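You operate a simulated robot arm through the tools that you are given. There is no shell and no other tool. Be economical: measure what you need, move in short steps, check, and stop when the job is done.

The job below is to be done with a simulated two-armed robot. You get a single attempt, and the scene is never put back.

Task
Change the white case's black gland plate for the red one and lock the orange latch.
Fine: black plate into the RETURNS carton; the other plate stays. Where these are worked on the way, their far stop is far enough and under half their travel is too little: orange latch.

The check looks at the end state, three seconds after you hand in, the way a careful person would. Anything else that was tipped, shoved, dropped, spilled or broken makes it a failure.

Robot
Two 7-joint arms with fingered hands on one trunk, on a base that drives. Base frame: it is fixed to the floor where the robot stands at the start and does not move with it; the origin is under the middle of the robot, x ahead of it, y to its left, z up. Readings come in m, rad, newtons and seconds.
The left shoulder is at the start at [0.09, 0.173, 1.127], the right one opposite. With the tool pointing down near the work surface each hand reaches from about 0.1 to 0.8 m from the robot's upright axis, wherever it stands, measured 20 degrees to its own side. Places, roughly: inside of the returns carton [0.6, 0.2, 0.8]; opening of the white case [0.4, 0.2, 0.8]; orange latch [0.5, 0.2, 0.8]. Payload 3.5 kg a hand.
The tool frame of a hand sits at the grasp point between the pads (the TCP): z along the fingers, y along the line on which they close. The tips reach 0.03 m beyond it. The gripper opens to 0.104 m. The gripper's body begins 0.035 m behind the TCP. The gripper is a hand of 3 fingers: y runs from the thumb to the fingers, the wrist lies at [-0.015, -0.104, -0.178] in the tool frame, and closing takes about 1.5 s.
Orientation is that of the tool frame in the base frame, as a unit quaternion [x, y, z, w]. With the fingers straight down and the wrist toward the robot, the tool's x, y and z point along [0, 1, 0], [1, 0, 0] and [0, 0, -1] of the base frame.

Tools
- The arms move only by the tool servo_tool. It takes "left_motion", "right_motion" or both (then of equal length, played together; a hand with none holds still); each is a list of rows, each an object of numbers (a shift or turn left out is 0, a gripper value left out holds the last): "dx", "dy", "dz": the shift along the base's x, y, z in m; "ax", "ay", "az": the turn, a rotation vector about the base's x, y, z in rad. In form: [{"dx": .., "dy": .., "dz": .., "ax": .., "ay": .., "az": ..}, ...]. A call has 1 to 12 rows; each row shifts and turns the commanded pose from where the row before left it. "left_jaw" and "right_jaw" are, for a hand that has rows, the closure, from 0 (fully open) to 1 (shut), set as the call begins (left out, the last holds). A row lasts 0.2 s, in which the tool goes at most 0.05 m and 0.15 rad; a call with a longer step from one row to the next is refused whole, and so is a gripper value outside its range. A pose out of reach is approached as far as the arm can. The call stops where the force on the tool passes 90 N (or 10 N more than at its start, if that is more) or the arm is blocked; 0.2 s more then pass. Each finger travels about 0.072 m/s and halts on what it meets, pressing with about 25 N; the grip force reading is that of the motor and also rises with nothing between the fingers. The clock runs only during rows and for 0.2 s after the last one: add rows that do not move to give the fingers time. The reply holds the time, the measured pose of the TCP, the force on the tool along the base axes, the opening and the grip force, in the units named above and with some noise, with the torque about the TCP (base axes, N m) and any sound that the robot's microphone picked up.
- Cameras (640 x 400 px; columns grow to the right, rows downward): "scene" is now at [0.1725, 0.0437, 1.2931]; the picture's right is [0.53, -0.85, 0.00], its down [-0.56, -0.34, -0.76] and it looks along [0.64, 0.40, -0.65] (base axes); focal length 222 px, centre (320, 200). "left" rides on the left gripper at [-0.064, -0.094, -0.117] in its tool frame; the picture's right is [-0.72, -0.33, 0.61], its down [0.64, -0.65, 0.40] and it looks along [0.27, 0.68, 0.68] (tool axes); focal length 238 px, centre (320, 200). "right" rides on the right gripper at [0.064, -0.094, -0.117] in its tool frame; the picture's right is [-0.72, 0.33, -0.61], its down [-0.64, -0.65, 0.40] and it looks along [-0.27, 0.68, 0.68] (tool axes); focal length 238 px, centre (320, 200). There is no depth. A picture from a camera that has moved, and an enlarged one, comes with that camera's place and axes in the base frame and with its lens.
- get_image(camera): a new picture of that camera. No time passes.
- raise_lower(by): slides the trunk up (or, below 0, down) by that many m; the arms and the scene camera ride with it, the base frame stays. It gives what a move gives, with no picture.
- roll_base(legs): drives the robot by 1 to 6 legs, each [ahead, left, turn to the left] in m, m and rad, along the robot's own axes; the way and the turn of a leg run together, so that a leg with both is an arc; at most 1.5 m and 3.142 rad a leg. The arms and the cameras ride along, it lands a little off, and it stops where it bumps. It gives what a move gives.
- finger_targets(index, middle, thumb_bend, thumb_turn, hand): sets how far each is bent, from 0 (flat) to 1 (curled in); at 0.3 the hand is open as for a grip, at 0.7 the pads meet at the TCP. One left out holds its place. A second passes; each finger stops where it meets its share of the squeeze, and holds until it gets a number again. A gripper value or a shape takes the hand back. It gives what a move gives, with no picture; readings hold the bend of each and the force on the fingers (four entries, about 0 where the hand has none), thumb and palm. thumb_turn goes from beside the hand (0) to across from the fingers (1), as for a grip.
- preshape(shape, hand): the hand has 3 fingers and takes this shape, open, in about a second: jaw (thumb against the fingers, like two jaws); tri (thumb and two fingers); tip (a fingertip pinch); poke (one finger out to press); point (the index stretched); flat (the hand flat); cup (the hand cupped); fist (a fist). The gripper value then closes the fingers along that shape, each until it touches; the sizes above hold for jaw. It gives what a move gives, with no picture.
- turn_head(pan, tilt): turns the head with the scene camera to pan (to the left, within 1.501 rad either way) and tilt (down, from -0.506 to 1.204), counted from straight ahead of the robot. It gives what a move gives.
- zoom(camera, box): a new picture of the part [left, top, right, bottom] of that camera's present view, enlarged. No time passes.
- sign_off(): hands the job in; it is judged then, once.

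Go step by step. Nothing tells you exact positions but the pictures and the camera data: compare them with the known pose of the tool, close in by small moves and look again before you grip or let go. The budget is 120 turns and 108 pictures, counting those below and the enlarged ones. Unless the task says otherwise, let go and move clear before handing in, and close with one line.

The tools are called after ">>>" by a JSON object that holds its "name" and its "arguments". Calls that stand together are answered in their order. servo_tool: Moves the arms, as the interface text tells. Its arguments: {"type":"object","properties":{"left_motion":{"type":"array"},"left_jaw":{"type":"number"},"right_motion":{"type":"array"},"right_jaw":{"type":"number"}},"required":[]} The other tools are called the same way: raise_lower (by) slides the trunk up or down; preshape (shape, hand) gives the hand a shape; finger_targets (index, middle, thumb_bend, thumb_turn, hand) moves the fingers one by one; roll_base (legs) drives the base; turn_head (pan, tilt) turns the head that bears the scene camera; get_image (camera) takes a picture; zoom (camera, box) takes an enlarged picture of a part of a camera's view; sign_off () hands the job in.

At the start:

```text
clock: 0.0
left_ee_pos: [0.379, 0.3656, 1.1335]
left_tool_rot: [0.707, 0.707, 0.0, -0.001]
left_wrist_force: [0.6, 0.0, 1.2]
left_moment: [-0.03, 0.02, -0.02]
left_opening: 0.1039
left_gripper_force: 0.0
left_shape: jaw
left_bend: [0.3, 0.3, 0.3, 0.98]
left_finger forces: [0.1, 0.1, 0.0, 0.1, 0.1, 0.0]
right_ee_pos: [0.5659, -0.0223, 1.1077]
right_tool_rot: [0.707, 0.707, 0.0, 0.0]
right_wrist_force: [-0.4, -0.1, -0.1]
right_moment: [0.01, 0.01, 0.01]
right_opening: 0.1036
right_gripper_force: 0.0
right_shape: jaw
right_bend: [0.3, 0.3, 0.3, 0.98]
right_finger forces: [0.1, 0.0, 0.0, 0.0, 0.0, 0.0]
trunk travel left (down, up): [-0.225, 0.529]
robot x, y, heading: [-0.0045, 0.0009, -0.002]
head pan, tilt: [0.555, 0.712]
```

scene: 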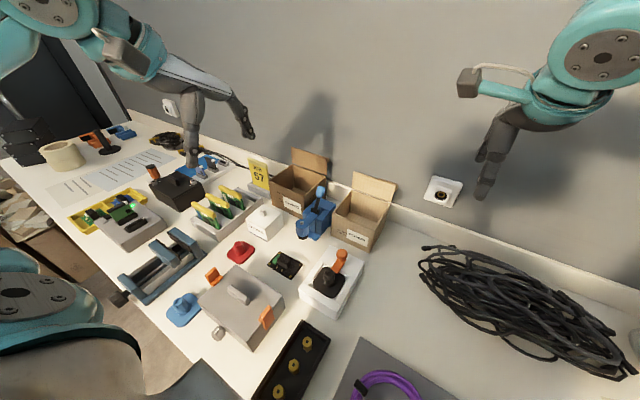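
right: 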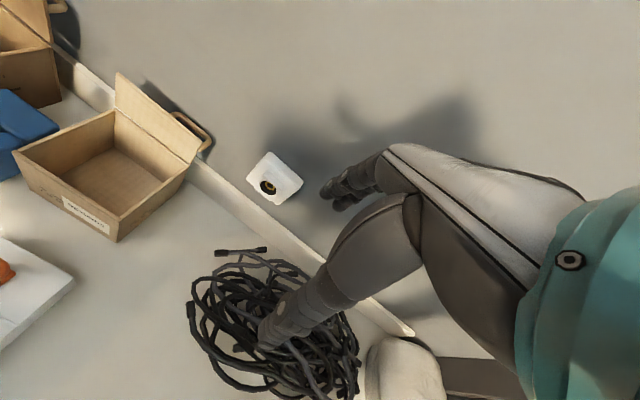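
left: 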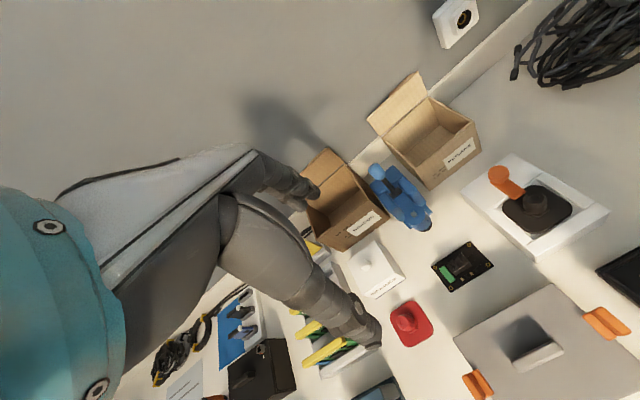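

I see a white case with a black plate and an orange latch, a red plate on the table, and two cartons. I'll zoom in to identify the parts.

>>> {"name": "zoom", "arguments": {"camera": "scene", "box": [220, 140, 400, 330]}}

>>> {"name": "zoom", "arguments": {"camera": "left", "box": [300, 60, 640, 400]}}

>>> {"name": "zoom", "arguments": {"camera": "scene", "box": [120, 200, 420, 400]}}

```text
2.11 times, centred on (310, 235) of scene
camera zoom: at [0.1725, 0.0437, 1.2931], right [0.53, -0.85, 0.0], down [-0.56, -0.34, -0.76], along [0.64, 0.4, -0.65], focal length 467 px, centre (341, 126)
```

zoom: 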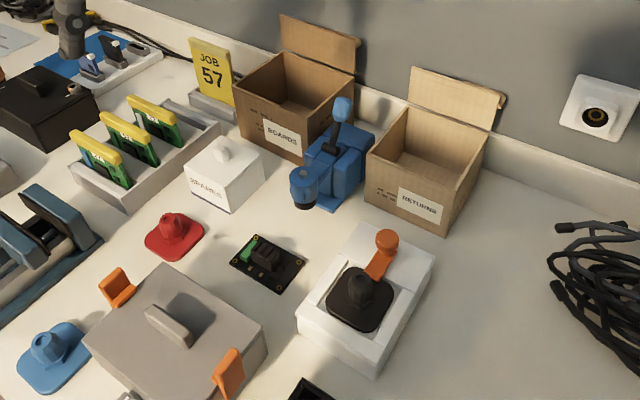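

```text
1.18 times, centred on (470, 230) of left
camera zoom: at [0.284, 0.3021, 1.2513], right [-0.33, -0.72, -0.61], down [-0.65, 0.64, -0.4], along [0.68, 0.27, -0.68], focal length 280 px, centre (144, 165)
```

zoom: 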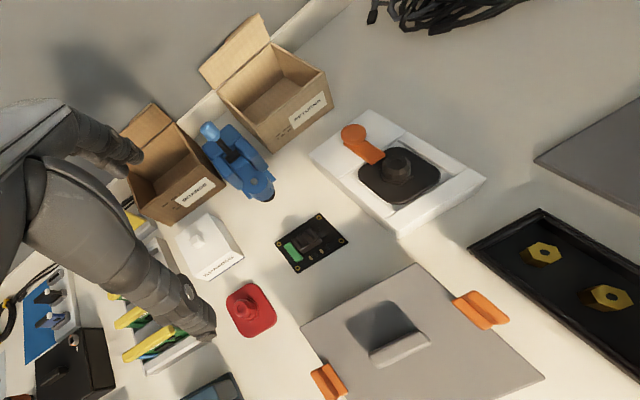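

```text
2.00 times, centred on (270, 300) of scene
camera zoom: at [0.1725, 0.0437, 1.2931], right [0.53, -0.85, 0.0], down [-0.56, -0.34, -0.76], along [0.64, 0.4, -0.65], focal length 444 px, centre (420, 0)
```

zoom: 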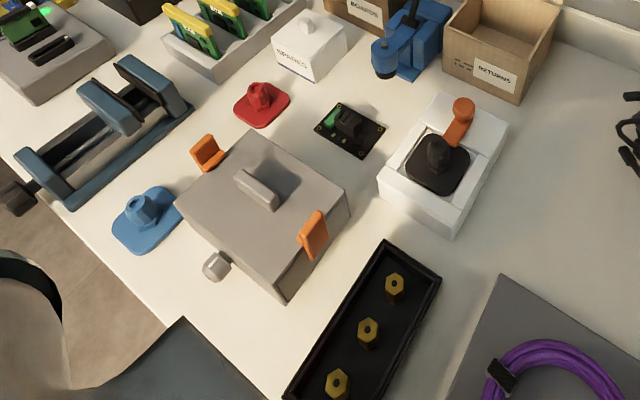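

The white case's latch and plate need a closer look.

>>> {"name": "zoom", "arguments": {"camera": "scene", "box": [290, 230, 380, 320]}}

>>> {"name": "zoom", "arguments": {"camera": "left", "box": [450, 130, 620, 270]}}

>>> {"name": "zoom", "arguments": {"camera": "scene", "box": [210, 220, 270, 280]}}

>>> {"name": "zoom", "arguments": {"camera": "scene", "box": [290, 160, 410, 260]}}

```text
4.44 times, centred on (335, 275) of scene
camera zoom: at [0.1725, 0.0437, 1.2931], right [0.53, -0.85, 0.0], down [-0.56, -0.34, -0.76], along [0.64, 0.4, -0.65], focal length 986 px, centre (253, -133)
```

zoom: 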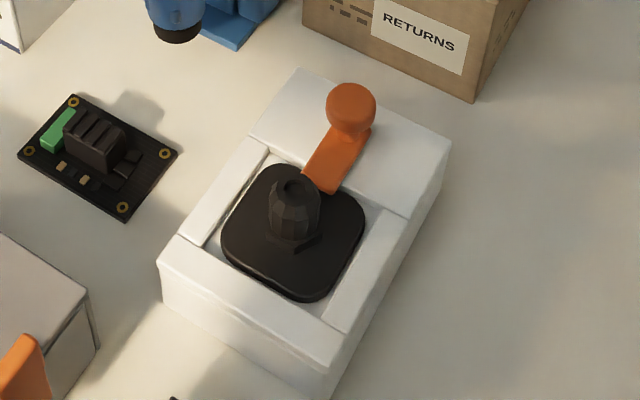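

```text
2.86 times, centred on (535, 200) of left
camera zoom: at [0.284, 0.3021, 1.2513], right [-0.33, -0.72, -0.61], down [-0.65, 0.64, -0.4], along [0.68, 0.27, -0.68], focal length 681 px, centre (-294, 200)
```

zoom: 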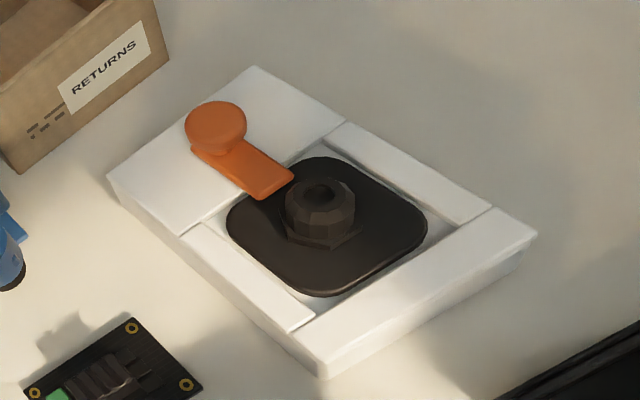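

```text
6.67 times, centred on (240, 250) of scene
camera zoom: at [0.1725, 0.0437, 1.2931], right [0.53, -0.85, 0.0], down [-0.56, -0.34, -0.76], along [0.64, 0.4, -0.65], focal length 1479 px, centre (853, -133)
```

zoom: 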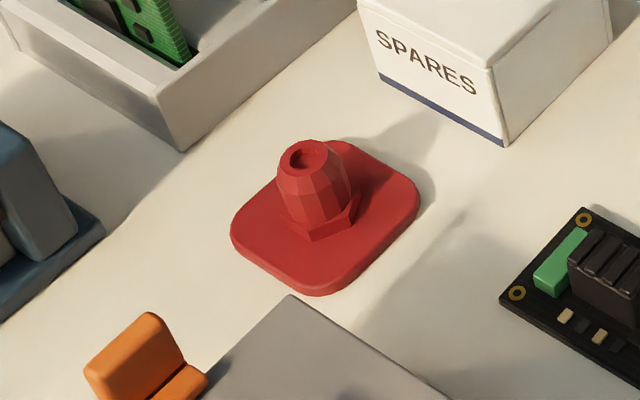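

```text
4.00 times, centred on (350, 210) of scene
camera zoom: at [0.1725, 0.0437, 1.2931], right [0.53, -0.85, 0.0], down [-0.56, -0.34, -0.76], along [0.64, 0.4, -0.65], focal length 888 px, centre (200, 160)
```

zoom: 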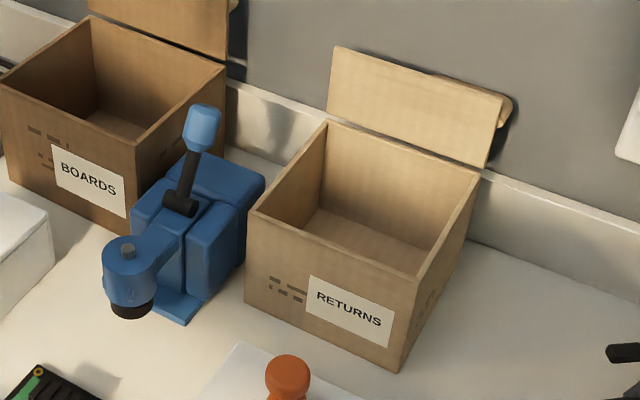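

The case lies square to the base, at about x 0.356–0.503 and y 0.118–0.219. The gland top is near (0.416, 0.171, 0.839) and the latch knob near (0.477, 0.171, 0.843). I'll bring the left hand above it for a closer look.

>>> {"name": "servo_tool", "arguments": {"left_motion": [{"dx": 0.012, "dy": -0.033, "dz": -0.02}, {"dx": 0.012, "dy": -0.033, "dz": -0.02}, {"dx": 0.012, "dy": -0.033, "dz": -0.02}, {"dx": 0.012, "dy": -0.033, "dz": -0.02}, {"dx": 0.012, "dy": -0.033, "dz": -0.02}, {"dx": 0.012, "dy": -0.03, "dz": -0.02}, {}, {}]}}

>>> {"name": "get_image", "arguments": {"camera": "left"}}

```text
clock: 1.8
left_ee_pos: [0.4532, 0.1664, 1.0157]
left_tool_rot: [0.707, 0.707, 0.0, 0.0]
left_wrist_force: [-0.8, 0.0, 0.2]
left_moment: [0.0, -0.02, -0.02]
left_opening: 0.1038
left_gripper_force: 0.2
left_shape: jaw
left_bend: [0.3, 0.3, 0.3, 0.98]
left_finger forces: [0.0, 0.0, 0.0, 0.1, 0.0, 0.1]
right_ee_pos: [0.5671, -0.0215, 1.1079]
right_tool_rot: [0.707, 0.707, 0.0, 0.0]
right_wrist_force: [0.5, -0.3, 0.0]
right_moment: [-0.03, -0.01, 0.01]
right_opening: 0.1037
right_gripper_force: 0.1
right_shape: jaw
right_bend: [0.3, 0.3, 0.3, 0.98]
right_finger forces: [0.0, 0.1, 0.1, 0.1, 0.0, 0.0]
trunk travel left (down, up): [-0.225, 0.529]
robot x, y, heading: [0.0044, -0.0055, -0.001]
head pan, tilt: [0.555, 0.712]
```

```text
97 pictures are left
camera left: at [0.3585, 0.1038, 1.1326], right [-0.33, -0.72, -0.61], down [-0.65, 0.64, -0.4], along [0.68, 0.27, -0.68], focal length 238 px, centre (320, 200)
```

left: 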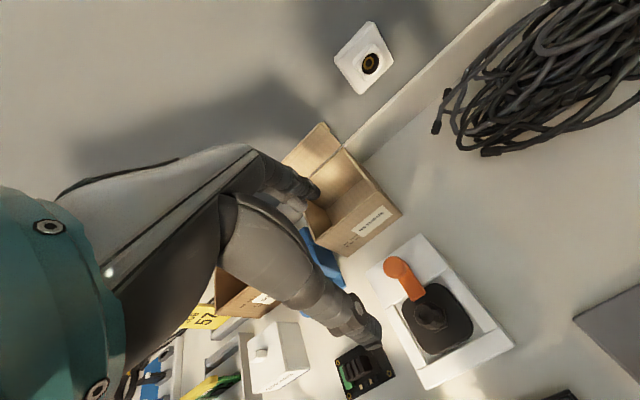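

>>> {"name": "zoom", "arguments": {"camera": "left", "box": [360, 220, 520, 400]}}

>>> {"name": "zoom", "arguments": {"camera": "scene", "box": [300, 230, 380, 310]}}

```text
2.22 times, centred on (440, 310) of left
camera zoom: at [0.3585, 0.1038, 1.1326], right [-0.33, -0.72, -0.61], down [-0.65, 0.64, -0.4], along [0.68, 0.27, -0.68], focal length 530 px, centre (53, -44)
```

zoom: 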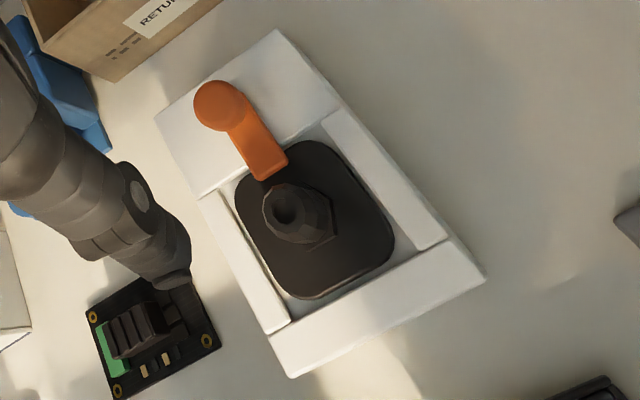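

```text
5.00 times, centred on (340, 270) of scene
camera zoom: at [0.1728, 0.0437, 1.2931], right [0.53, -0.85, 0.0], down [-0.56, -0.34, -0.76], along [0.64, 0.4, -0.65], focal length 1110 px, centre (220, -150)
```

zoom: 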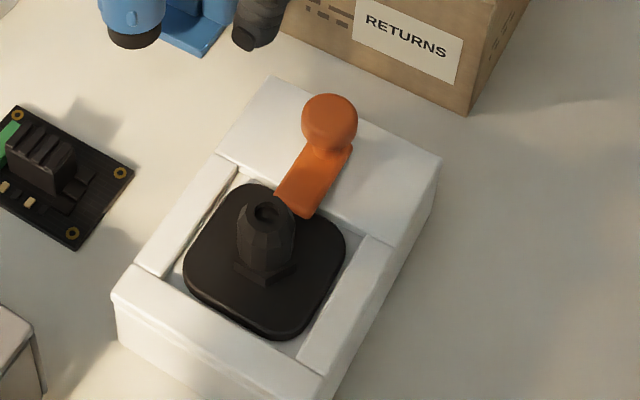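

The latch bar runs along x, overlaps the plate edge, and has a round knob at its far end. I'll half-close the hand and hover over the knob before gripping.

>>> {"name": "servo_tool", "arguments": {"left_motion": [{"dx": 0.012, "dy": 0.002, "dz": -0.03}, {"dx": 0.012, "dy": 0.003, "dz": -0.03}, {"dz": -0.03}, {"dz": -0.015}, {}, {}], "left_jaw": 0.45}}

>>> {"name": "get_image", "arguments": {"camera": "left"}}

>>> {"name": "zoom", "arguments": {"camera": "scene", "box": [280, 200, 400, 310]}}

```text
clock: 3.2
left_ee_pos: [0.478, 0.1749, 0.9101]
left_tool_rot: [0.707, 0.707, 0.0, 0.0]
left_wrist_force: [0.0, 0.0, -0.6]
left_moment: [0.0, 0.01, 0.0]
left_opening: 0.0576
left_gripper_force: 0.1
left_shape: jaw
left_bend: [0.74, 0.42, 0.67, 1.0]
left_finger forces: [0.1, 0.1, 0.1, 0.1, 0.0, 0.1]
right_ee_pos: [0.5665, -0.0212, 1.1072]
right_tool_rot: [0.707, 0.707, 0.0, 0.0]
right_wrist_force: [0.4, 0.8, -0.3]
right_moment: [-0.02, -0.02, 0.02]
right_opening: 0.1035
right_gripper_force: 0.0
right_shape: jaw
right_bend: [0.3, 0.3, 0.3, 0.98]
right_finger forces: [0.1, 0.0, 0.0, 0.0, 0.0, 0.0]
trunk travel left (down, up): [-0.225, 0.529]
robot x, y, heading: [-0.001, 0.0049, 0.002]
head pan, tilt: [0.555, 0.712]
```

```text
94 pictures are left
camera left: at [0.3834, 0.1116, 1.0274], right [-0.33, -0.72, -0.61], down [-0.65, 0.64, -0.4], along [0.68, 0.27, -0.68], focal length 238 px, centre (320, 200)
```

left: 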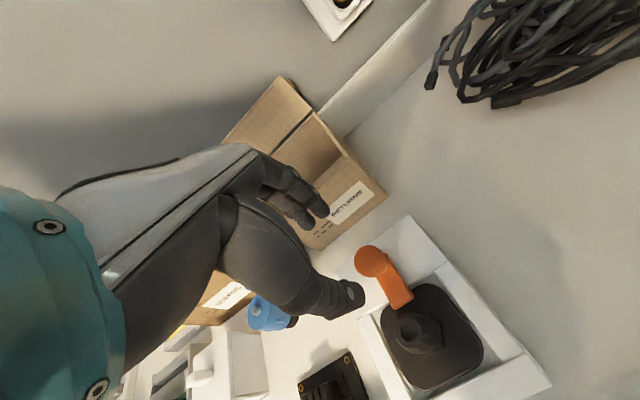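

```text
3.64 times, centred on (340, 255) of scene
camera zoom: at [0.1725, 0.0437, 1.2931], right [0.53, -0.85, 0.0], down [-0.56, -0.34, -0.76], along [0.64, 0.4, -0.65], focal length 807 px, centre (247, 0)
```

zoom: 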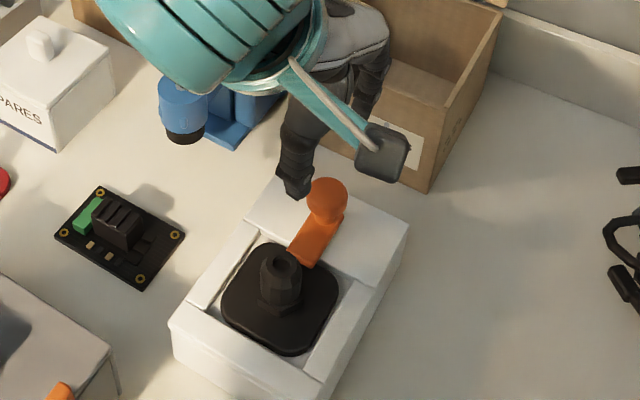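

Fingers straddle the knob at about (0.474, 0.169). I'll lower over it and check.

>>> {"name": "servo_tool", "arguments": {"left_motion": [{"dx": -0.003, "dy": -0.005, "dz": -0.02}, {"dz": -0.02}, {"dz": -0.015}, {}]}}

>>> {"name": "zoom", "arguments": {"camera": "left", "box": [240, 150, 500, 400]}}

>>> {"name": "zoom", "arguments": {"camera": "scene", "box": [280, 200, 400, 310]}}

```text
clock: 4.2
left_ee_pos: [0.4729, 0.1696, 0.8563]
left_tool_rot: [0.708, 0.707, 0.0, 0.0]
left_wrist_force: [-0.5, 0.0, -0.3]
left_moment: [0.01, 0.02, -0.01]
left_opening: 0.0572
left_gripper_force: 0.0
left_shape: jaw
left_bend: [0.74, 0.42, 0.67, 1.0]
left_finger forces: [0.1, 0.1, 0.0, 0.0, 0.1, 0.0]
right_ee_pos: [0.5661, -0.0207, 1.1075]
right_tool_rot: [0.707, 0.707, 0.0, 0.0]
right_wrist_force: [0.0, -0.1, 0.2]
right_moment: [0.0, 0.02, 0.02]
right_opening: 0.1035
right_gripper_force: 0.0
right_shape: jaw
right_bend: [0.3, 0.3, 0.3, 0.98]
right_finger forces: [0.0, 0.0, 0.0, 0.1, 0.0, 0.0]
trunk travel left (down, up): [-0.225, 0.529]
robot x, y, heading: [0.0002, 0.0017, 0.002]
head pan, tilt: [0.555, 0.712]
```

```text
1.60 times, centred on (370, 275) of left
camera zoom: at [0.3785, 0.1066, 0.9726], right [-0.33, -0.72, -0.61], down [-0.65, 0.64, -0.4], along [0.68, 0.27, -0.68], focal length 381 px, centre (240, 80)
```

zoom: 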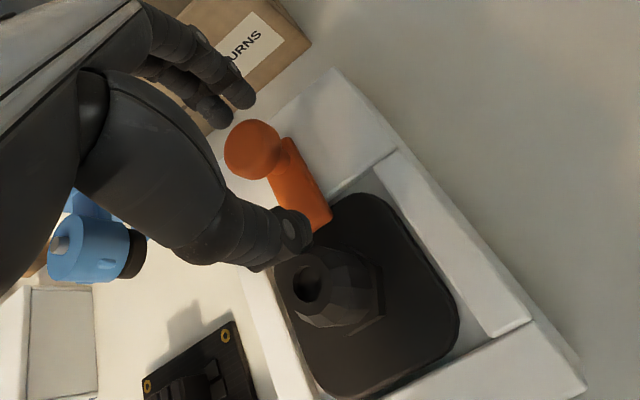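

```text
3.64 times, centred on (340, 255) of scene
camera zoom: at [0.1724, 0.0437, 1.2932], right [0.53, -0.85, 0.0], down [-0.56, -0.34, -0.76], along [0.64, 0.4, -0.65], focal length 807 px, centre (247, 0)
```

zoom: 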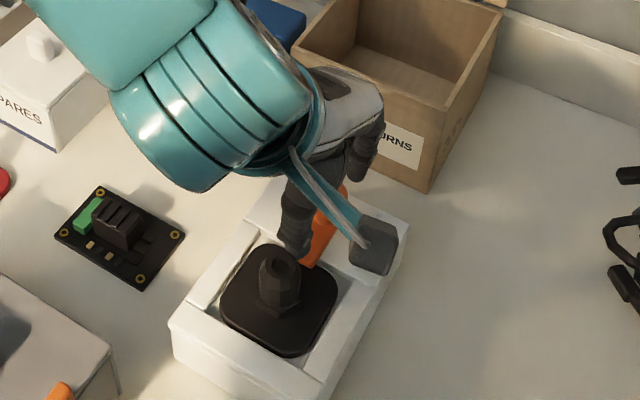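

Aligned; closing on the knob.

>>> {"name": "servo_tool", "arguments": {"left_motion": [{"dy": -0.002}, {}, {}, {}, {}, {}], "left_jaw": 0.85}}

>>> {"name": "zoom", "arguments": {"camera": "left", "box": [240, 150, 500, 400]}}

```text
clock: 5.6
left_ee_pos: [0.4737, 0.169, 0.8568]
left_tool_rot: [0.707, 0.707, 0.001, 0.0]
left_wrist_force: [12.3, 1.6, 6.0]
left_moment: [0.08, -0.46, -0.01]
left_opening: 0.018
left_gripper_force: 0.0
left_shape: jaw
left_bend: [0.72, 0.57, 0.74, 1.0]
left_finger forces: [5.9, 7.4, 0.0, 0.0, 0.1, 0.0]
right_ee_pos: [0.5673, -0.0222, 1.1075]
right_tool_rot: [0.707, 0.707, -0.001, 0.0]
right_wrist_force: [-0.3, -0.6, -0.6]
right_moment: [-0.02, 0.01, 0.0]
right_opening: 0.1035
right_gripper_force: 0.0
right_shape: jaw
right_bend: [0.3, 0.3, 0.3, 0.98]
right_finger forces: [0.0, 0.0, 0.1, 0.0, 0.2, 0.0]
trunk travel left (down, up): [-0.225, 0.529]
robot x, y, heading: [0.0011, 0.0004, -0.006]
head pan, tilt: [0.555, 0.712]
```

```text
1.60 times, centred on (370, 275) of left
camera zoom: at [0.3791, 0.1053, 0.973], right [-0.33, -0.72, -0.61], down [-0.65, 0.64, -0.41], along [0.68, 0.27, -0.68], focal length 381 px, centre (240, 80)
```

zoom: 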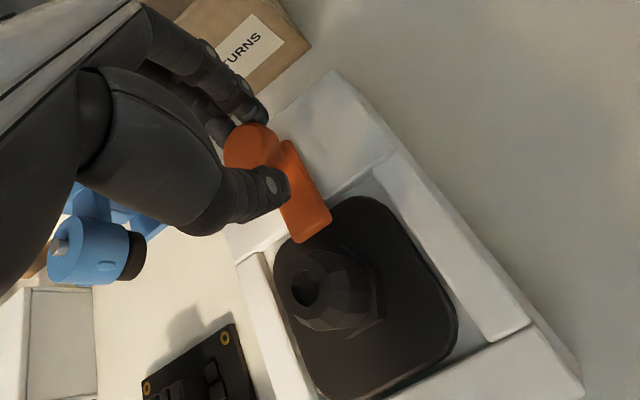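

The fingers touch the knob's far side, the thumb not yet. I'll close further and pull gently in +x to learn how the latch moves.

>>> {"name": "servo_tool", "arguments": {"left_motion": [{}, {}, {}, {"dx": 0.004}, {"dx": 0.004}, {}], "left_jaw": 1.0}}

>>> {"name": "zoom", "arguments": {"camera": "left", "box": [240, 150, 500, 400]}}

```text
clock: 7.0
left_ee_pos: [0.4757, 0.1678, 0.8548]
left_tool_rot: [0.708, 0.706, -0.001, -0.001]
left_wrist_force: [-14.3, -0.3, 2.7]
left_moment: [0.0, 0.44, 0.02]
left_opening: 0.0193
left_gripper_force: 25.3
left_shape: jaw
left_bend: [0.74, 0.56, 0.74, 1.0]
left_finger forces: [10.6, 4.1, 0.0, 0.1, 30.0, 0.0]
right_ee_pos: [0.5641, -0.0227, 1.1083]
right_tool_rot: [0.707, 0.708, 0.0, 0.0]
right_wrist_force: [-0.1, 0.3, 0.0]
right_moment: [-0.01, 0.02, -0.03]
right_opening: 0.1037
right_gripper_force: 0.1
right_shape: jaw
right_bend: [0.3, 0.3, 0.3, 0.98]
right_finger forces: [0.0, 0.0, 0.0, 0.0, 0.0, 0.0]
trunk travel left (down, up): [-0.225, 0.529]
robot x, y, heading: [0.0002, 0.0017, 0.001]
head pan, tilt: [0.555, 0.712]
```

```text
1.60 times, centred on (370, 275) of left
camera zoom: at [0.3828, 0.1052, 0.9729], right [-0.33, -0.72, -0.61], down [-0.65, 0.64, -0.4], along [0.68, 0.27, -0.68], focal length 381 px, centre (240, 80)
```

zoom: 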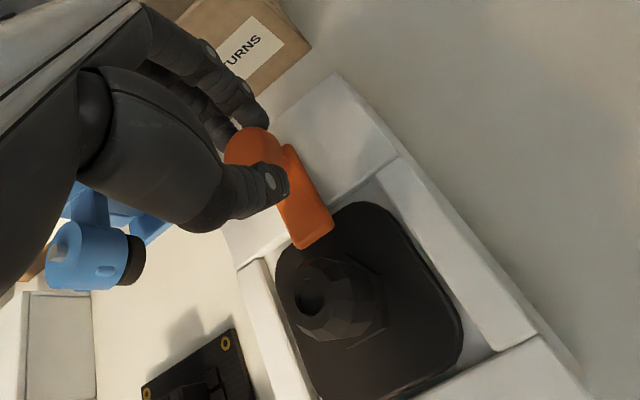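

>>> {"name": "servo_tool", "arguments": {"left_motion": [{"dx": 0.004}, {"dx": 0.003}, {}]}}

>>> {"name": "zoom", "arguments": {"camera": "left", "box": [240, 150, 500, 400]}}

```text
clock: 7.8
left_ee_pos: [0.4894, 0.1686, 0.8563]
left_tool_rot: [0.707, 0.707, 0.003, 0.001]
left_wrist_force: [5.4, -3.0, -0.4]
left_moment: [-0.03, -0.14, 0.04]
left_opening: 0.0165
left_gripper_force: 25.4
left_shape: jaw
left_bend: [0.75, 0.75, 0.8, 0.98]
left_finger forces: [0.0, 0.0, 0.1, 0.1, 0.0, 0.0]
right_ee_pos: [0.567, -0.0214, 1.1072]
right_tool_rot: [0.707, 0.707, 0.0, 0.0]
right_wrist_force: [0.1, 0.3, -0.8]
right_moment: [0.01, -0.04, -0.01]
right_opening: 0.1036
right_gripper_force: 0.1
right_shape: jaw
right_bend: [0.3, 0.3, 0.3, 0.98]
right_finger forces: [0.1, 0.0, 0.1, 0.1, 0.0, 0.1]
trunk travel left (down, up): [-0.225, 0.529]
robot x, y, heading: [-0.0007, 0.0023, -0.001]
head pan, tilt: [0.555, 0.712]
```

```text
1.60 times, centred on (370, 275) of left
camera zoom: at [0.3944, 0.1061, 0.973], right [-0.32, -0.72, -0.62], down [-0.65, 0.64, -0.41], along [0.69, 0.27, -0.67], focal length 381 px, centre (240, 80)
```

zoom: 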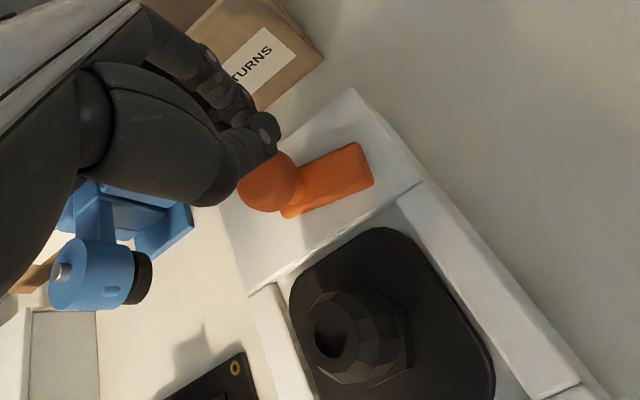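

The hand slipped off, but the latch swung open: it pivots at the knob, and the bar now points to −y, clear of the plate. I'll lift off, then move above the gland.

>>> {"name": "servo_tool", "arguments": {"left_motion": [{"dz": 0.03}, {"dz": 0.03}, {"dz": 0.02}, {"dx": -0.035}, {"dx": -0.035, "dy": 0.001}, {}, {}]}}

>>> {"name": "servo_tool", "arguments": {"left_motion": [{}, {}, {}, {}, {}, {}], "left_jaw": 0.3}}

>>> {"name": "get_image", "arguments": {"camera": "left"}}

>>> {"name": "zoom", "arguments": {"camera": "scene", "box": [280, 200, 400, 310]}}

```text
clock: 9.4
left_ee_pos: [0.4221, 0.1634, 0.9356]
left_tool_rot: [0.707, 0.707, -0.001, 0.0]
left_wrist_force: [0.1, 0.1, 0.1]
left_moment: [-0.01, 0.0, 0.01]
left_opening: 0.0166
left_gripper_force: 24.6
left_shape: jaw
left_bend: [0.75, 0.75, 0.8, 0.99]
left_finger forces: [0.1, 0.0, 0.0, 0.1, 0.1, 0.0]
left hand out of reach, approached as far as the arm can: row 5
right_ee_pos: [0.5673, -0.0204, 1.1079]
right_tool_rot: [0.707, 0.707, 0.0, 0.0]
right_wrist_force: [0.4, 0.0, 0.4]
right_moment: [0.0, -0.02, -0.01]
right_opening: 0.1039
right_gripper_force: 0.1
right_shape: jaw
right_bend: [0.3, 0.3, 0.3, 0.98]
right_finger forces: [0.0, 0.0, 0.0, 0.1, 0.1, 0.1]
trunk travel left (down, up): [-0.225, 0.529]
robot x, y, heading: [-0.0006, -0.0023, 0.001]
head pan, tilt: [0.555, 0.712]
```

```text
clock: 10.8
left_ee_pos: [0.4195, 0.1645, 0.9348]
left_tool_rot: [0.707, 0.707, 0.0, 0.0]
left_wrist_force: [0.6, 0.8, 0.8]
left_moment: [0.01, 0.0, -0.01]
left_opening: 0.0727
left_gripper_force: 0.0
left_shape: jaw
left_bend: [0.27, 0.37, 0.58, 0.99]
left_finger forces: [0.0, 0.0, 0.0, 0.0, 0.0, 0.1]
right_ee_pos: [0.5656, -0.0224, 1.1064]
right_tool_rot: [0.707, 0.707, 0.001, 0.0]
right_wrist_force: [0.3, 0.0, -0.4]
right_moment: [0.04, 0.0, 0.02]
right_opening: 0.1036
right_gripper_force: 0.0
right_shape: jaw
right_bend: [0.3, 0.3, 0.3, 0.98]
right_finger forces: [0.1, 0.0, 0.1, 0.0, 0.0, 0.0]
trunk travel left (down, up): [-0.225, 0.529]
robot x, y, heading: [-0.0023, -0.0018, -0.004]
head pan, tilt: [0.555, 0.712]
```

```text
87 pictures are left
camera left: at [0.3269, 0.1009, 1.0527], right [-0.33, -0.72, -0.61], down [-0.65, 0.64, -0.4], along [0.68, 0.27, -0.68], focal length 238 px, centre (320, 200)
```

left: 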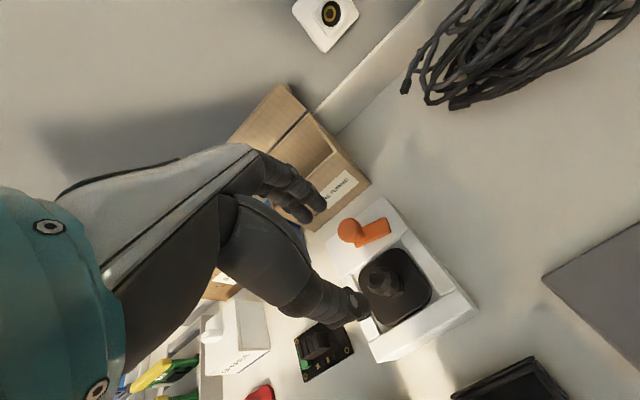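

```text
3.64 times, centred on (340, 255) of scene
camera zoom: at [0.1725, 0.0437, 1.2931], right [0.53, -0.85, 0.0], down [-0.56, -0.34, -0.76], along [0.64, 0.4, -0.65], focal length 807 px, centre (247, 0)
```

zoom: 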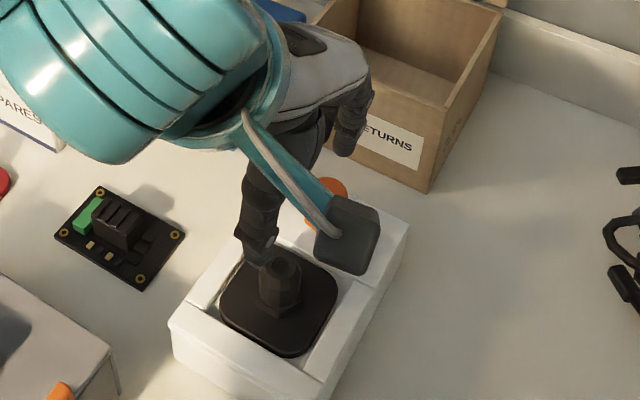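

Next I'll centre over the gland at about (0.412, 0.169) with a narrower opening and lower partway.

>>> {"name": "servo_tool", "arguments": {"left_motion": [{"dx": -0.006, "dy": 0.001}, {"dz": -0.02}, {"dz": -0.02}, {}, {}], "left_jaw": 0.48}}

>>> {"name": "get_image", "arguments": {"camera": "left"}}

>>> {"name": "zoom", "arguments": {"camera": "left", "box": [260, 170, 460, 380]}}

```text
clock: 12.0
left_ee_pos: [0.4217, 0.1656, 0.8945]
left_tool_rot: [0.707, 0.707, 0.0, 0.001]
left_wrist_force: [0.0, -0.1, -0.2]
left_moment: [-0.01, 0.04, 0.0]
left_opening: 0.0544
left_gripper_force: 0.1
left_shape: jaw
left_bend: [0.74, 0.44, 0.68, 1.0]
left_finger forces: [0.1, 0.0, 0.0, 0.1, 0.1, 0.1]
left hand out of reach, approached as far as the arm can: row 1
right_ee_pos: [0.5666, -0.0221, 1.1072]
right_tool_rot: [0.708, 0.707, -0.001, 0.0]
right_wrist_force: [0.2, -0.2, -0.2]
right_moment: [-0.03, -0.01, 0.0]
right_opening: 0.1039
right_gripper_force: 0.0
right_shape: jaw
right_bend: [0.3, 0.3, 0.3, 0.98]
right_finger forces: [0.1, 0.1, 0.0, 0.0, 0.1, 0.1]
trunk travel left (down, up): [-0.225, 0.529]
robot x, y, heading: [0.0014, -0.0002, 0.002]
head pan, tilt: [0.555, 0.712]
```

```text
85 pictures are left
camera left: at [0.3272, 0.1023, 1.0123], right [-0.33, -0.72, -0.61], down [-0.65, 0.64, -0.4], along [0.68, 0.27, -0.68], focal length 238 px, centre (320, 200)
```

left: 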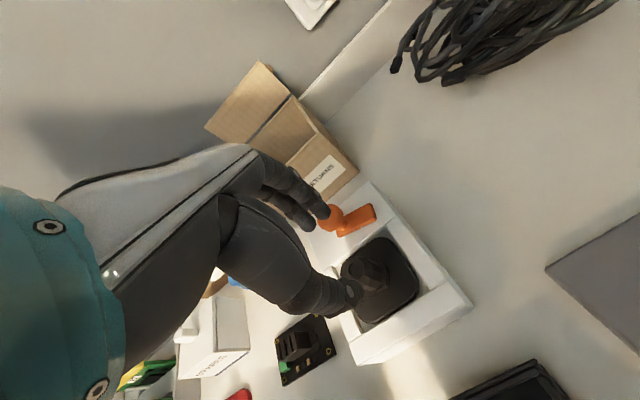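

```text
1.90 times, centred on (360, 275) of left
camera zoom: at [0.3272, 0.1023, 1.0123], right [-0.33, -0.72, -0.61], down [-0.65, 0.64, -0.4], along [0.68, 0.27, -0.68], focal length 454 px, centre (244, 57)
```

zoom: 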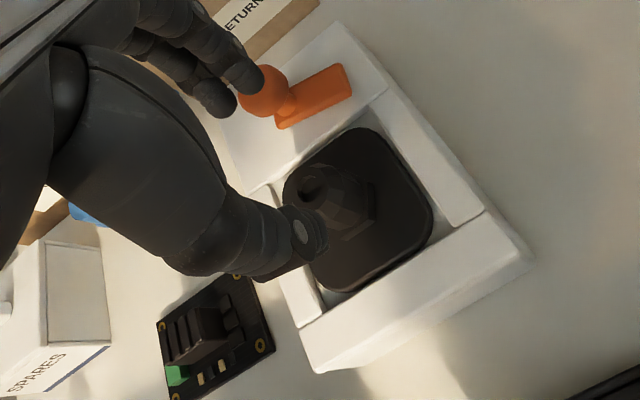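

The arm is at its inward limit here. I'll raise the hand and roll the base back by 0.12 m.

>>> {"name": "servo_tool", "arguments": {"left_motion": [{"dz": 0.04}, {"dz": 0.04}, {"dz": 0.03}]}}

>>> {"name": "roll_base", "arguments": {"legs": [[-0.12, 0, 0]]}}

>>> {"name": "get_image", "arguments": {"camera": "scene"}}

```text
clock: 12.8
left_ee_pos: [0.4211, 0.1672, 1.0056]
left_tool_rot: [0.708, 0.706, 0.0, 0.0]
left_wrist_force: [-0.4, -0.4, 0.3]
left_moment: [-0.02, 0.0, -0.01]
left_opening: 0.0544
left_gripper_force: 0.0
left_shape: jaw
left_bend: [0.74, 0.44, 0.68, 1.0]
left_finger forces: [0.0, 0.0, 0.0, 0.0, 0.1, 0.1]
right_ee_pos: [0.5662, -0.0221, 1.1078]
right_tool_rot: [0.707, 0.708, -0.001, 0.0]
right_wrist_force: [1.1, -0.6, 0.0]
right_moment: [0.01, 0.02, -0.01]
right_opening: 0.1032
right_gripper_force: 0.0
right_shape: jaw
right_bend: [0.3, 0.3, 0.3, 0.98]
right_finger forces: [0.1, 0.0, 0.0, 0.0, 0.0, 0.0]
trunk travel left (down, up): [-0.225, 0.529]
robot x, y, heading: [0.0002, -0.0021, 0.003]
head pan, tilt: [0.555, 0.712]
```

```text
clock: 14.0
left_ee_pos: [0.3026, 0.1658, 1.0049]
left_tool_rot: [0.708, 0.706, 0.0, 0.0]
left_wrist_force: [-1.2, -0.1, -0.5]
left_moment: [0.01, -0.02, 0.01]
left_opening: 0.0546
left_gripper_force: 0.2
left_shape: jaw
left_bend: [0.74, 0.44, 0.68, 1.0]
left_finger forces: [0.0, 0.1, 0.0, 0.0, 0.0, 0.1]
right_ee_pos: [0.4456, -0.0231, 1.1068]
right_tool_rot: [0.709, 0.705, 0.0, 0.0]
right_wrist_force: [-0.8, 0.3, 1.2]
right_moment: [0.02, -0.02, -0.01]
right_opening: 0.1036
right_gripper_force: 0.2
right_shape: jaw
right_bend: [0.3, 0.3, 0.3, 0.98]
right_finger forces: [0.0, 0.0, 0.1, 0.0, 0.0, 0.1]
trunk travel left (down, up): [-0.225, 0.529]
robot x, y, heading: [-0.1214, 0.0022, -0.001]
head pan, tilt: [0.555, 0.712]
```

```text
83 pictures are left
camera scene: at [0.0523, 0.0433, 1.2933], right [0.52, -0.85, 0.0], down [-0.56, -0.34, -0.76], along [0.65, 0.4, -0.65], focal length 222 px, centre (320, 200)
```

scene: 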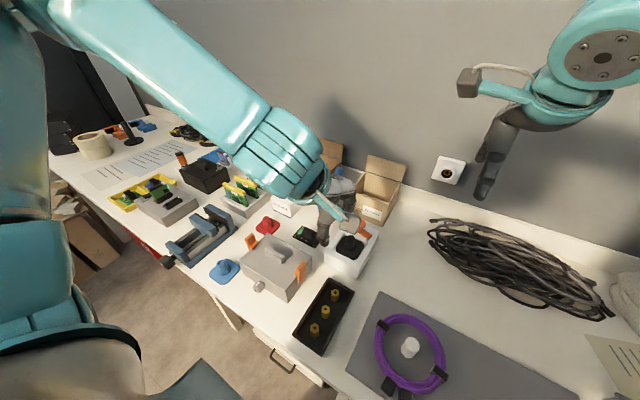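

>>> {"name": "servo_tool", "arguments": {"left_motion": [{"dx": 0.036, "dz": -0.02}, {"dx": 0.036, "dy": 0.002, "dz": -0.03}, {"dx": 0.036, "dy": 0.001, "dz": -0.03}, {"dz": -0.03}, {}, {}]}}

>>> {"name": "zoom", "arguments": {"camera": "left", "box": [260, 170, 460, 380]}}

>>> {"name": "zoom", "arguments": {"camera": "scene", "box": [290, 180, 410, 290]}}

```text
clock: 15.4
left_ee_pos: [0.4091, 0.1676, 0.8962]
left_tool_rot: [0.708, 0.706, -0.001, 0.0]
left_wrist_force: [0.2, -0.7, -0.2]
left_moment: [0.0, 0.01, -0.01]
left_opening: 0.0543
left_gripper_force: 0.1
left_shape: jaw
left_bend: [0.74, 0.44, 0.68, 1.0]
left_finger forces: [0.1, 0.0, 0.0, 0.1, 0.0, 0.0]
right_ee_pos: [0.4469, -0.0245, 1.1066]
right_tool_rot: [0.708, 0.706, 0.0, 0.001]
right_wrist_force: [0.3, 0.5, -0.3]
right_moment: [0.02, 0.0, 0.0]
right_opening: 0.1033
right_gripper_force: 0.0
right_shape: jaw
right_bend: [0.3, 0.3, 0.3, 0.98]
right_finger forces: [0.0, 0.0, 0.1, 0.0, 0.1, 0.1]
trunk travel left (down, up): [-0.225, 0.529]
robot x, y, heading: [-0.1177, 0.0046, -0.004]
head pan, tilt: [0.555, 0.712]
```

```text
1.90 times, centred on (360, 275) of left
camera zoom: at [0.3138, 0.1051, 1.0132], right [-0.33, -0.72, -0.61], down [-0.65, 0.64, -0.4], along [0.68, 0.27, -0.68], focal length 454 px, centre (244, 57)
```

zoom: 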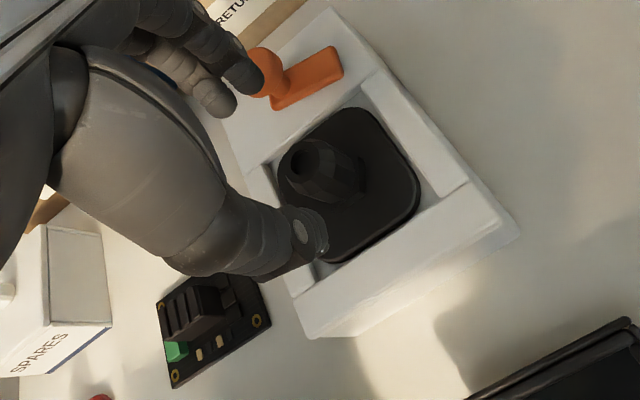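

```text
3.64 times, centred on (350, 235) of scene
camera zoom: at [0.0535, 0.0433, 1.2931], right [0.52, -0.85, 0.0], down [-0.56, -0.34, -0.76], along [0.65, 0.4, -0.65], focal length 807 px, centre (211, 73)
```

zoom: 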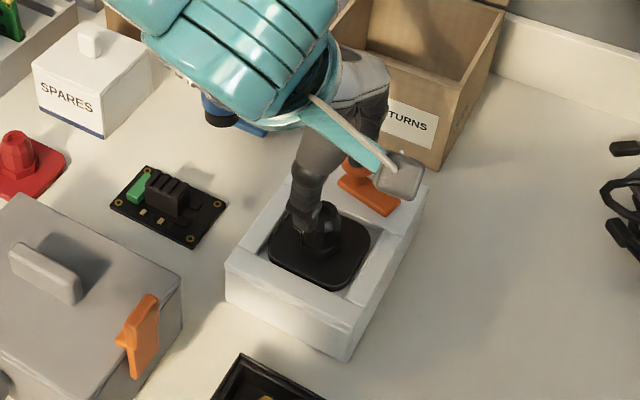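

Gland estimate is (0.414, 0.170); I'll adjust, lower and close.

>>> {"name": "servo_tool", "arguments": {"left_motion": [{"dx": 0.004, "dy": 0.002}, {"dz": -0.02}, {"dz": -0.015}, {"dz": -0.013}, {}]}}

>>> {"name": "zoom", "arguments": {"camera": "left", "box": [260, 170, 460, 380]}}

>>> {"name": "zoom", "arguments": {"camera": "scene", "box": [310, 200, 390, 280]}}

```text
clock: 16.6
left_ee_pos: [0.4131, 0.1708, 0.8473]
left_tool_rot: [0.708, 0.706, 0.0, 0.0]
left_wrist_force: [-0.6, -0.2, 0.5]
left_moment: [0.0, -0.01, 0.0]
left_opening: 0.0543
left_gripper_force: 0.1
left_shape: jaw
left_bend: [0.74, 0.44, 0.68, 1.0]
left_finger forces: [0.0, 0.0, 0.1, 0.0, 0.1, 0.0]
right_ee_pos: [0.4472, -0.0239, 1.1064]
right_tool_rot: [0.708, 0.706, 0.0, 0.0]
right_wrist_force: [-0.3, -0.1, -0.5]
right_moment: [0.03, -0.01, -0.02]
right_opening: 0.1037
right_gripper_force: 0.1
right_shape: jaw
right_bend: [0.3, 0.3, 0.3, 0.98]
right_finger forces: [0.0, 0.1, 0.0, 0.0, 0.0, 0.0]
trunk travel left (down, up): [-0.225, 0.529]
robot x, y, heading: [-0.1195, 0.0023, -0.007]
head pan, tilt: [0.555, 0.712]
```

```text
1.90 times, centred on (360, 275) of left
camera zoom: at [0.3181, 0.1079, 0.9653], right [-0.33, -0.72, -0.61], down [-0.65, 0.64, -0.4], along [0.69, 0.27, -0.68], focal length 454 px, centre (244, 57)
```

zoom: 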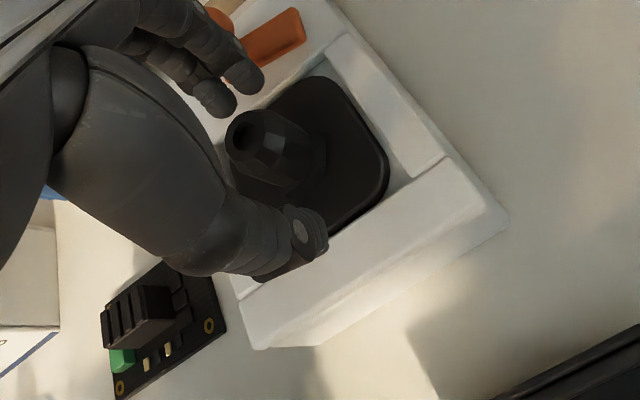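

```text
5.00 times, centred on (350, 240) of scene
camera zoom: at [0.0534, 0.0433, 1.2932], right [0.52, -0.85, 0.0], down [-0.56, -0.34, -0.76], along [0.65, 0.4, -0.65], focal length 1110 px, centre (170, 0)
```

zoom: 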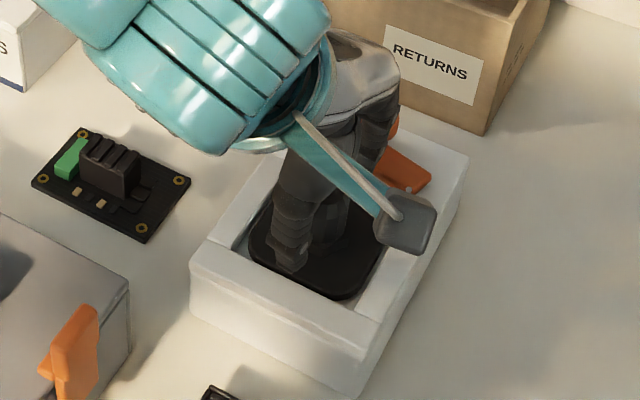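

Gland is centred between thumb and fingers. Closing.

>>> {"name": "servo_tool", "arguments": {"left_motion": [{}, {}, {}, {}, {}, {}], "left_jaw": 1.0}}

```text
clock: 18.0
left_ee_pos: [0.4128, 0.1713, 0.8484]
left_tool_rot: [0.708, 0.707, 0.001, 0.001]
left_wrist_force: [0.0, 0.2, 0.1]
left_moment: [0.01, -0.04, -0.03]
left_opening: 0.0198
left_gripper_force: 25.1
left_shape: jaw
left_bend: [0.73, 0.59, 0.74, 1.0]
left_finger forces: [13.7, 8.0, 0.0, 0.0, 21.7, 0.1]
right_ee_pos: [0.4473, -0.0237, 1.1074]
right_tool_rot: [0.708, 0.706, 0.001, 0.0]
right_wrist_force: [-0.1, 0.0, 0.2]
right_moment: [0.01, 0.01, 0.04]
right_opening: 0.1034
right_gripper_force: 0.1
right_shape: jaw
right_bend: [0.3, 0.3, 0.3, 0.98]
right_finger forces: [0.0, 0.0, 0.0, 0.1, 0.0, 0.0]
trunk travel left (down, up): [-0.225, 0.529]
robot x, y, heading: [-0.1176, 0.001, 0.001]
head pan, tilt: [0.555, 0.712]
```

Good grip. I'll record TCP as (0.4128, 0.1713, 0.8484) with the plate seated, then lift slowly.

>>> {"name": "servo_tool", "arguments": {"left_motion": [{"dz": 0.005}, {"dz": 0.01}, {"dz": 0.015}, {"dz": 0.02}, {"dz": 0.03}, {}]}}

>>> {"name": "get_image", "arguments": {"camera": "left"}}

>>> {"name": "zoom", "arguments": {"camera": "scene", "box": [290, 160, 410, 280]}}

```text
clock: 19.4
left_ee_pos: [0.4138, 0.169, 0.9249]
left_tool_rot: [0.708, 0.706, 0.0, 0.0]
left_wrist_force: [0.4, 0.0, 0.5]
left_moment: [0.0, 0.02, 0.0]
left_opening: 0.0195
left_gripper_force: 25.1
left_shape: jaw
left_bend: [0.73, 0.59, 0.74, 1.0]
left_finger forces: [13.7, 8.4, 0.0, 0.0, 21.8, 0.0]
right_ee_pos: [0.4472, -0.0233, 1.107]
right_tool_rot: [0.708, 0.706, -0.001, 0.0]
right_wrist_force: [-0.6, 0.1, -0.6]
right_moment: [-0.03, 0.0, 0.0]
right_opening: 0.1037
right_gripper_force: 0.0
right_shape: jaw
right_bend: [0.3, 0.3, 0.3, 0.98]
right_finger forces: [0.0, 0.0, 0.0, 0.1, 0.1, 0.1]
trunk travel left (down, up): [-0.225, 0.529]
robot x, y, heading: [-0.1177, -0.0005, -0.006]
head pan, tilt: [0.555, 0.712]
```

```text
78 pictures are left
camera left: at [0.3195, 0.107, 1.0434], right [-0.33, -0.72, -0.61], down [-0.65, 0.64, -0.4], along [0.68, 0.27, -0.68], focal length 238 px, centre (320, 200)
```

left: 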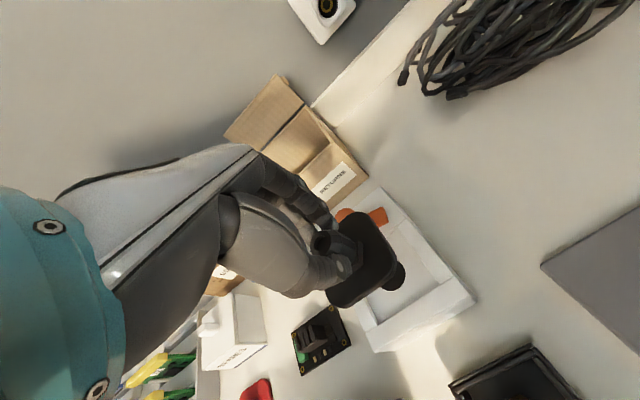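

```text
3.33 times, centred on (350, 220) of scene
camera zoom: at [0.0538, 0.0434, 1.293], right [0.52, -0.85, 0.0], down [-0.56, -0.34, -0.76], along [0.65, 0.4, -0.65], focal length 740 px, centre (220, 133)
```

zoom: 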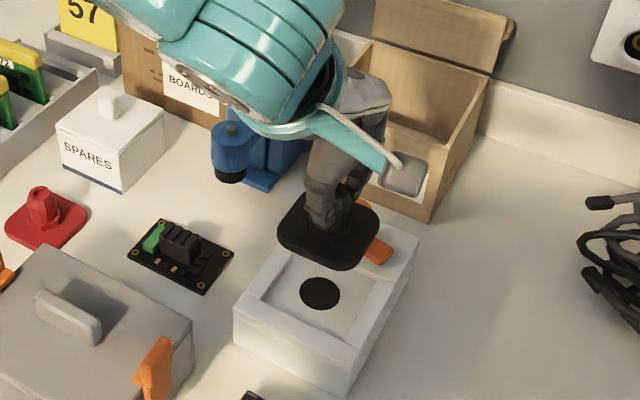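

The black plate is out. I'll raise it and carry it over the RETURNS carton at about (0.615, 0.185).

>>> {"name": "servo_tool", "arguments": {"left_motion": [{"dz": 0.04}, {"dz": 0.04}, {"dx": 0.04, "dy": 0.003}, {"dx": 0.04, "dy": 0.003}, {"dx": 0.04, "dy": 0.003}, {"dx": 0.04, "dy": 0.003}, {"dx": 0.037, "dy": 0.003}, {}, {}]}}

>>> {"name": "get_image", "arguments": {"camera": "left"}}

>>> {"name": "zoom", "arguments": {"camera": "scene", "box": [290, 120, 430, 260]}}

>>> {"name": "get_image", "arguments": {"camera": "right"}}

```text
clock: 21.4
left_ee_pos: [0.5731, 0.2128, 1.0074]
left_tool_rot: [0.709, 0.705, 0.0, 0.001]
left_wrist_force: [0.0, 0.3, -0.5]
left_moment: [-0.01, -0.02, 0.02]
left_opening: 0.0195
left_gripper_force: 24.8
left_shape: jaw
left_bend: [0.73, 0.59, 0.75, 1.0]
left_finger forces: [14.0, 8.6, 0.0, 0.1, 21.6, 0.1]
left hand out of reach, approached as far as the arm can: row 6, 7
right_ee_pos: [0.4482, -0.024, 1.1073]
right_tool_rot: [0.708, 0.706, 0.0, -0.001]
right_wrist_force: [0.2, 1.2, -0.2]
right_moment: [0.01, -0.01, 0.01]
right_opening: 0.1038
right_gripper_force: 0.0
right_shape: jaw
right_bend: [0.3, 0.3, 0.3, 0.98]
right_finger forces: [0.0, 0.0, 0.0, 0.1, 0.1, 0.0]
trunk travel left (down, up): [-0.225, 0.529]
robot x, y, heading: [-0.1152, 0.0005, -0.004]
head pan, tilt: [0.555, 0.712]
```

```text
76 pictures are left
camera left: at [0.479, 0.1507, 1.1238], right [-0.33, -0.72, -0.61], down [-0.65, 0.64, -0.41], along [0.69, 0.26, -0.68], focal length 238 px, centre (320, 200)
```

left: 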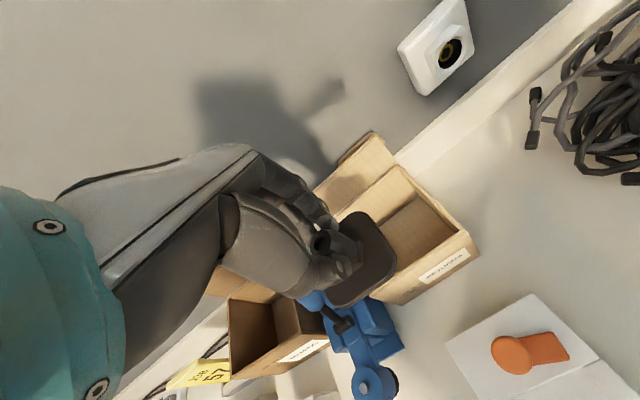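

```text
2.86 times, centred on (360, 190) of scene
camera zoom: at [0.0536, 0.0433, 1.2931], right [0.52, -0.85, 0.0], down [-0.56, -0.34, -0.76], along [0.65, 0.4, -0.65], focal length 634 px, centre (206, 229)
```

zoom: 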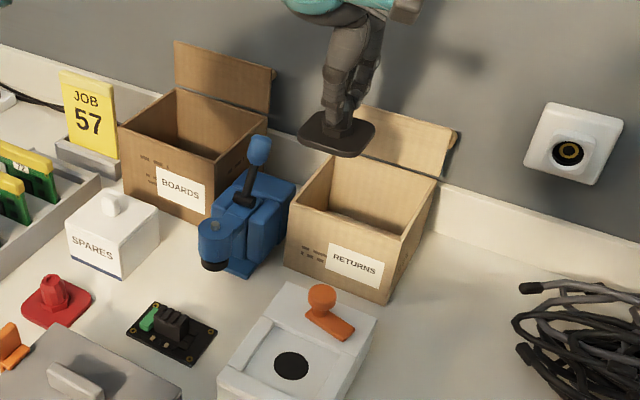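

```text
74 pictures are left
camera right: at [0.3537, 0.0409, 1.2232], right [0.32, -0.72, 0.61], down [-0.66, -0.64, -0.4], along [0.68, -0.27, -0.68], focal length 238 px, centre (320, 200)
```

right: 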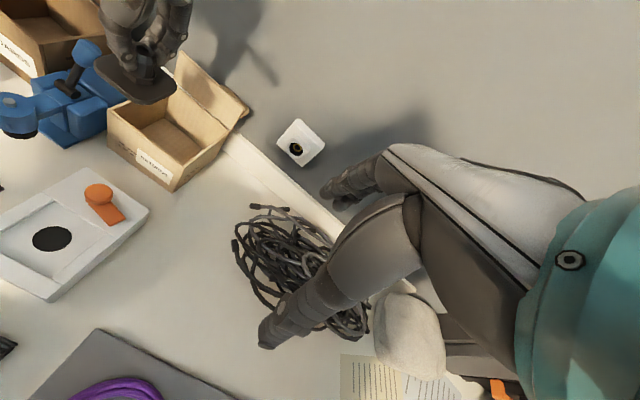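

The arm is at its outward limit. I'll pull back a little, roll the base forward 0.1 m with the plate held high, and re-measure.

>>> {"name": "servo_tool", "arguments": {"left_motion": [{"dx": -0.03, "dy": -0.012, "dz": 0.01}, {"dx": -0.02, "dy": -0.012}, {}]}}

>>> {"name": "roll_base", "arguments": {"legs": [[0.09, 0, 0]]}}

```text
clock: 22.2
left_ee_pos: [0.525, 0.1881, 1.0181]
left_tool_rot: [0.709, 0.706, 0.0, 0.0]
left_wrist_force: [-0.1, 0.2, -1.2]
left_moment: [-0.02, 0.03, 0.0]
left_opening: 0.0194
left_gripper_force: 25.0
left_shape: jaw
left_bend: [0.73, 0.59, 0.75, 1.0]
left_finger forces: [14.1, 8.6, 0.0, 0.0, 21.6, 0.1]
right_ee_pos: [0.4474, -0.0239, 1.1068]
right_tool_rot: [0.708, 0.706, 0.0, 0.0]
right_wrist_force: [-0.5, -0.3, 0.5]
right_moment: [0.01, 0.02, -0.01]
right_opening: 0.1036
right_gripper_force: 0.0
right_shape: jaw
right_bend: [0.3, 0.3, 0.3, 0.98]
right_finger forces: [0.1, 0.0, 0.0, 0.0, 0.0, 0.1]
trunk travel left (down, up): [-0.225, 0.529]
robot x, y, heading: [-0.1205, 0.0023, -0.004]
head pan, tilt: [0.555, 0.712]
```

```text
clock: 23.4
left_ee_pos: [0.6178, 0.1887, 1.0169]
left_tool_rot: [0.709, 0.705, 0.0, 0.0]
left_wrist_force: [0.2, -0.4, -0.6]
left_moment: [0.02, 0.02, 0.02]
left_opening: 0.0197
left_gripper_force: 24.6
left_shape: jaw
left_bend: [0.73, 0.59, 0.75, 1.0]
left_finger forces: [14.0, 8.7, 0.0, 0.1, 21.7, 0.1]
right_ee_pos: [0.5388, -0.0256, 1.1069]
right_tool_rot: [0.709, 0.705, -0.001, 0.0]
right_wrist_force: [0.0, 0.0, 0.2]
right_moment: [0.0, 0.01, -0.03]
right_opening: 0.1036
right_gripper_force: 0.0
right_shape: jaw
right_bend: [0.3, 0.3, 0.3, 0.98]
right_finger forces: [0.1, 0.0, 0.1, 0.0, 0.0, 0.0]
trunk travel left (down, up): [-0.225, 0.529]
robot x, y, heading: [-0.0298, 0.0011, -0.007]
head pan, tilt: [0.555, 0.712]
```

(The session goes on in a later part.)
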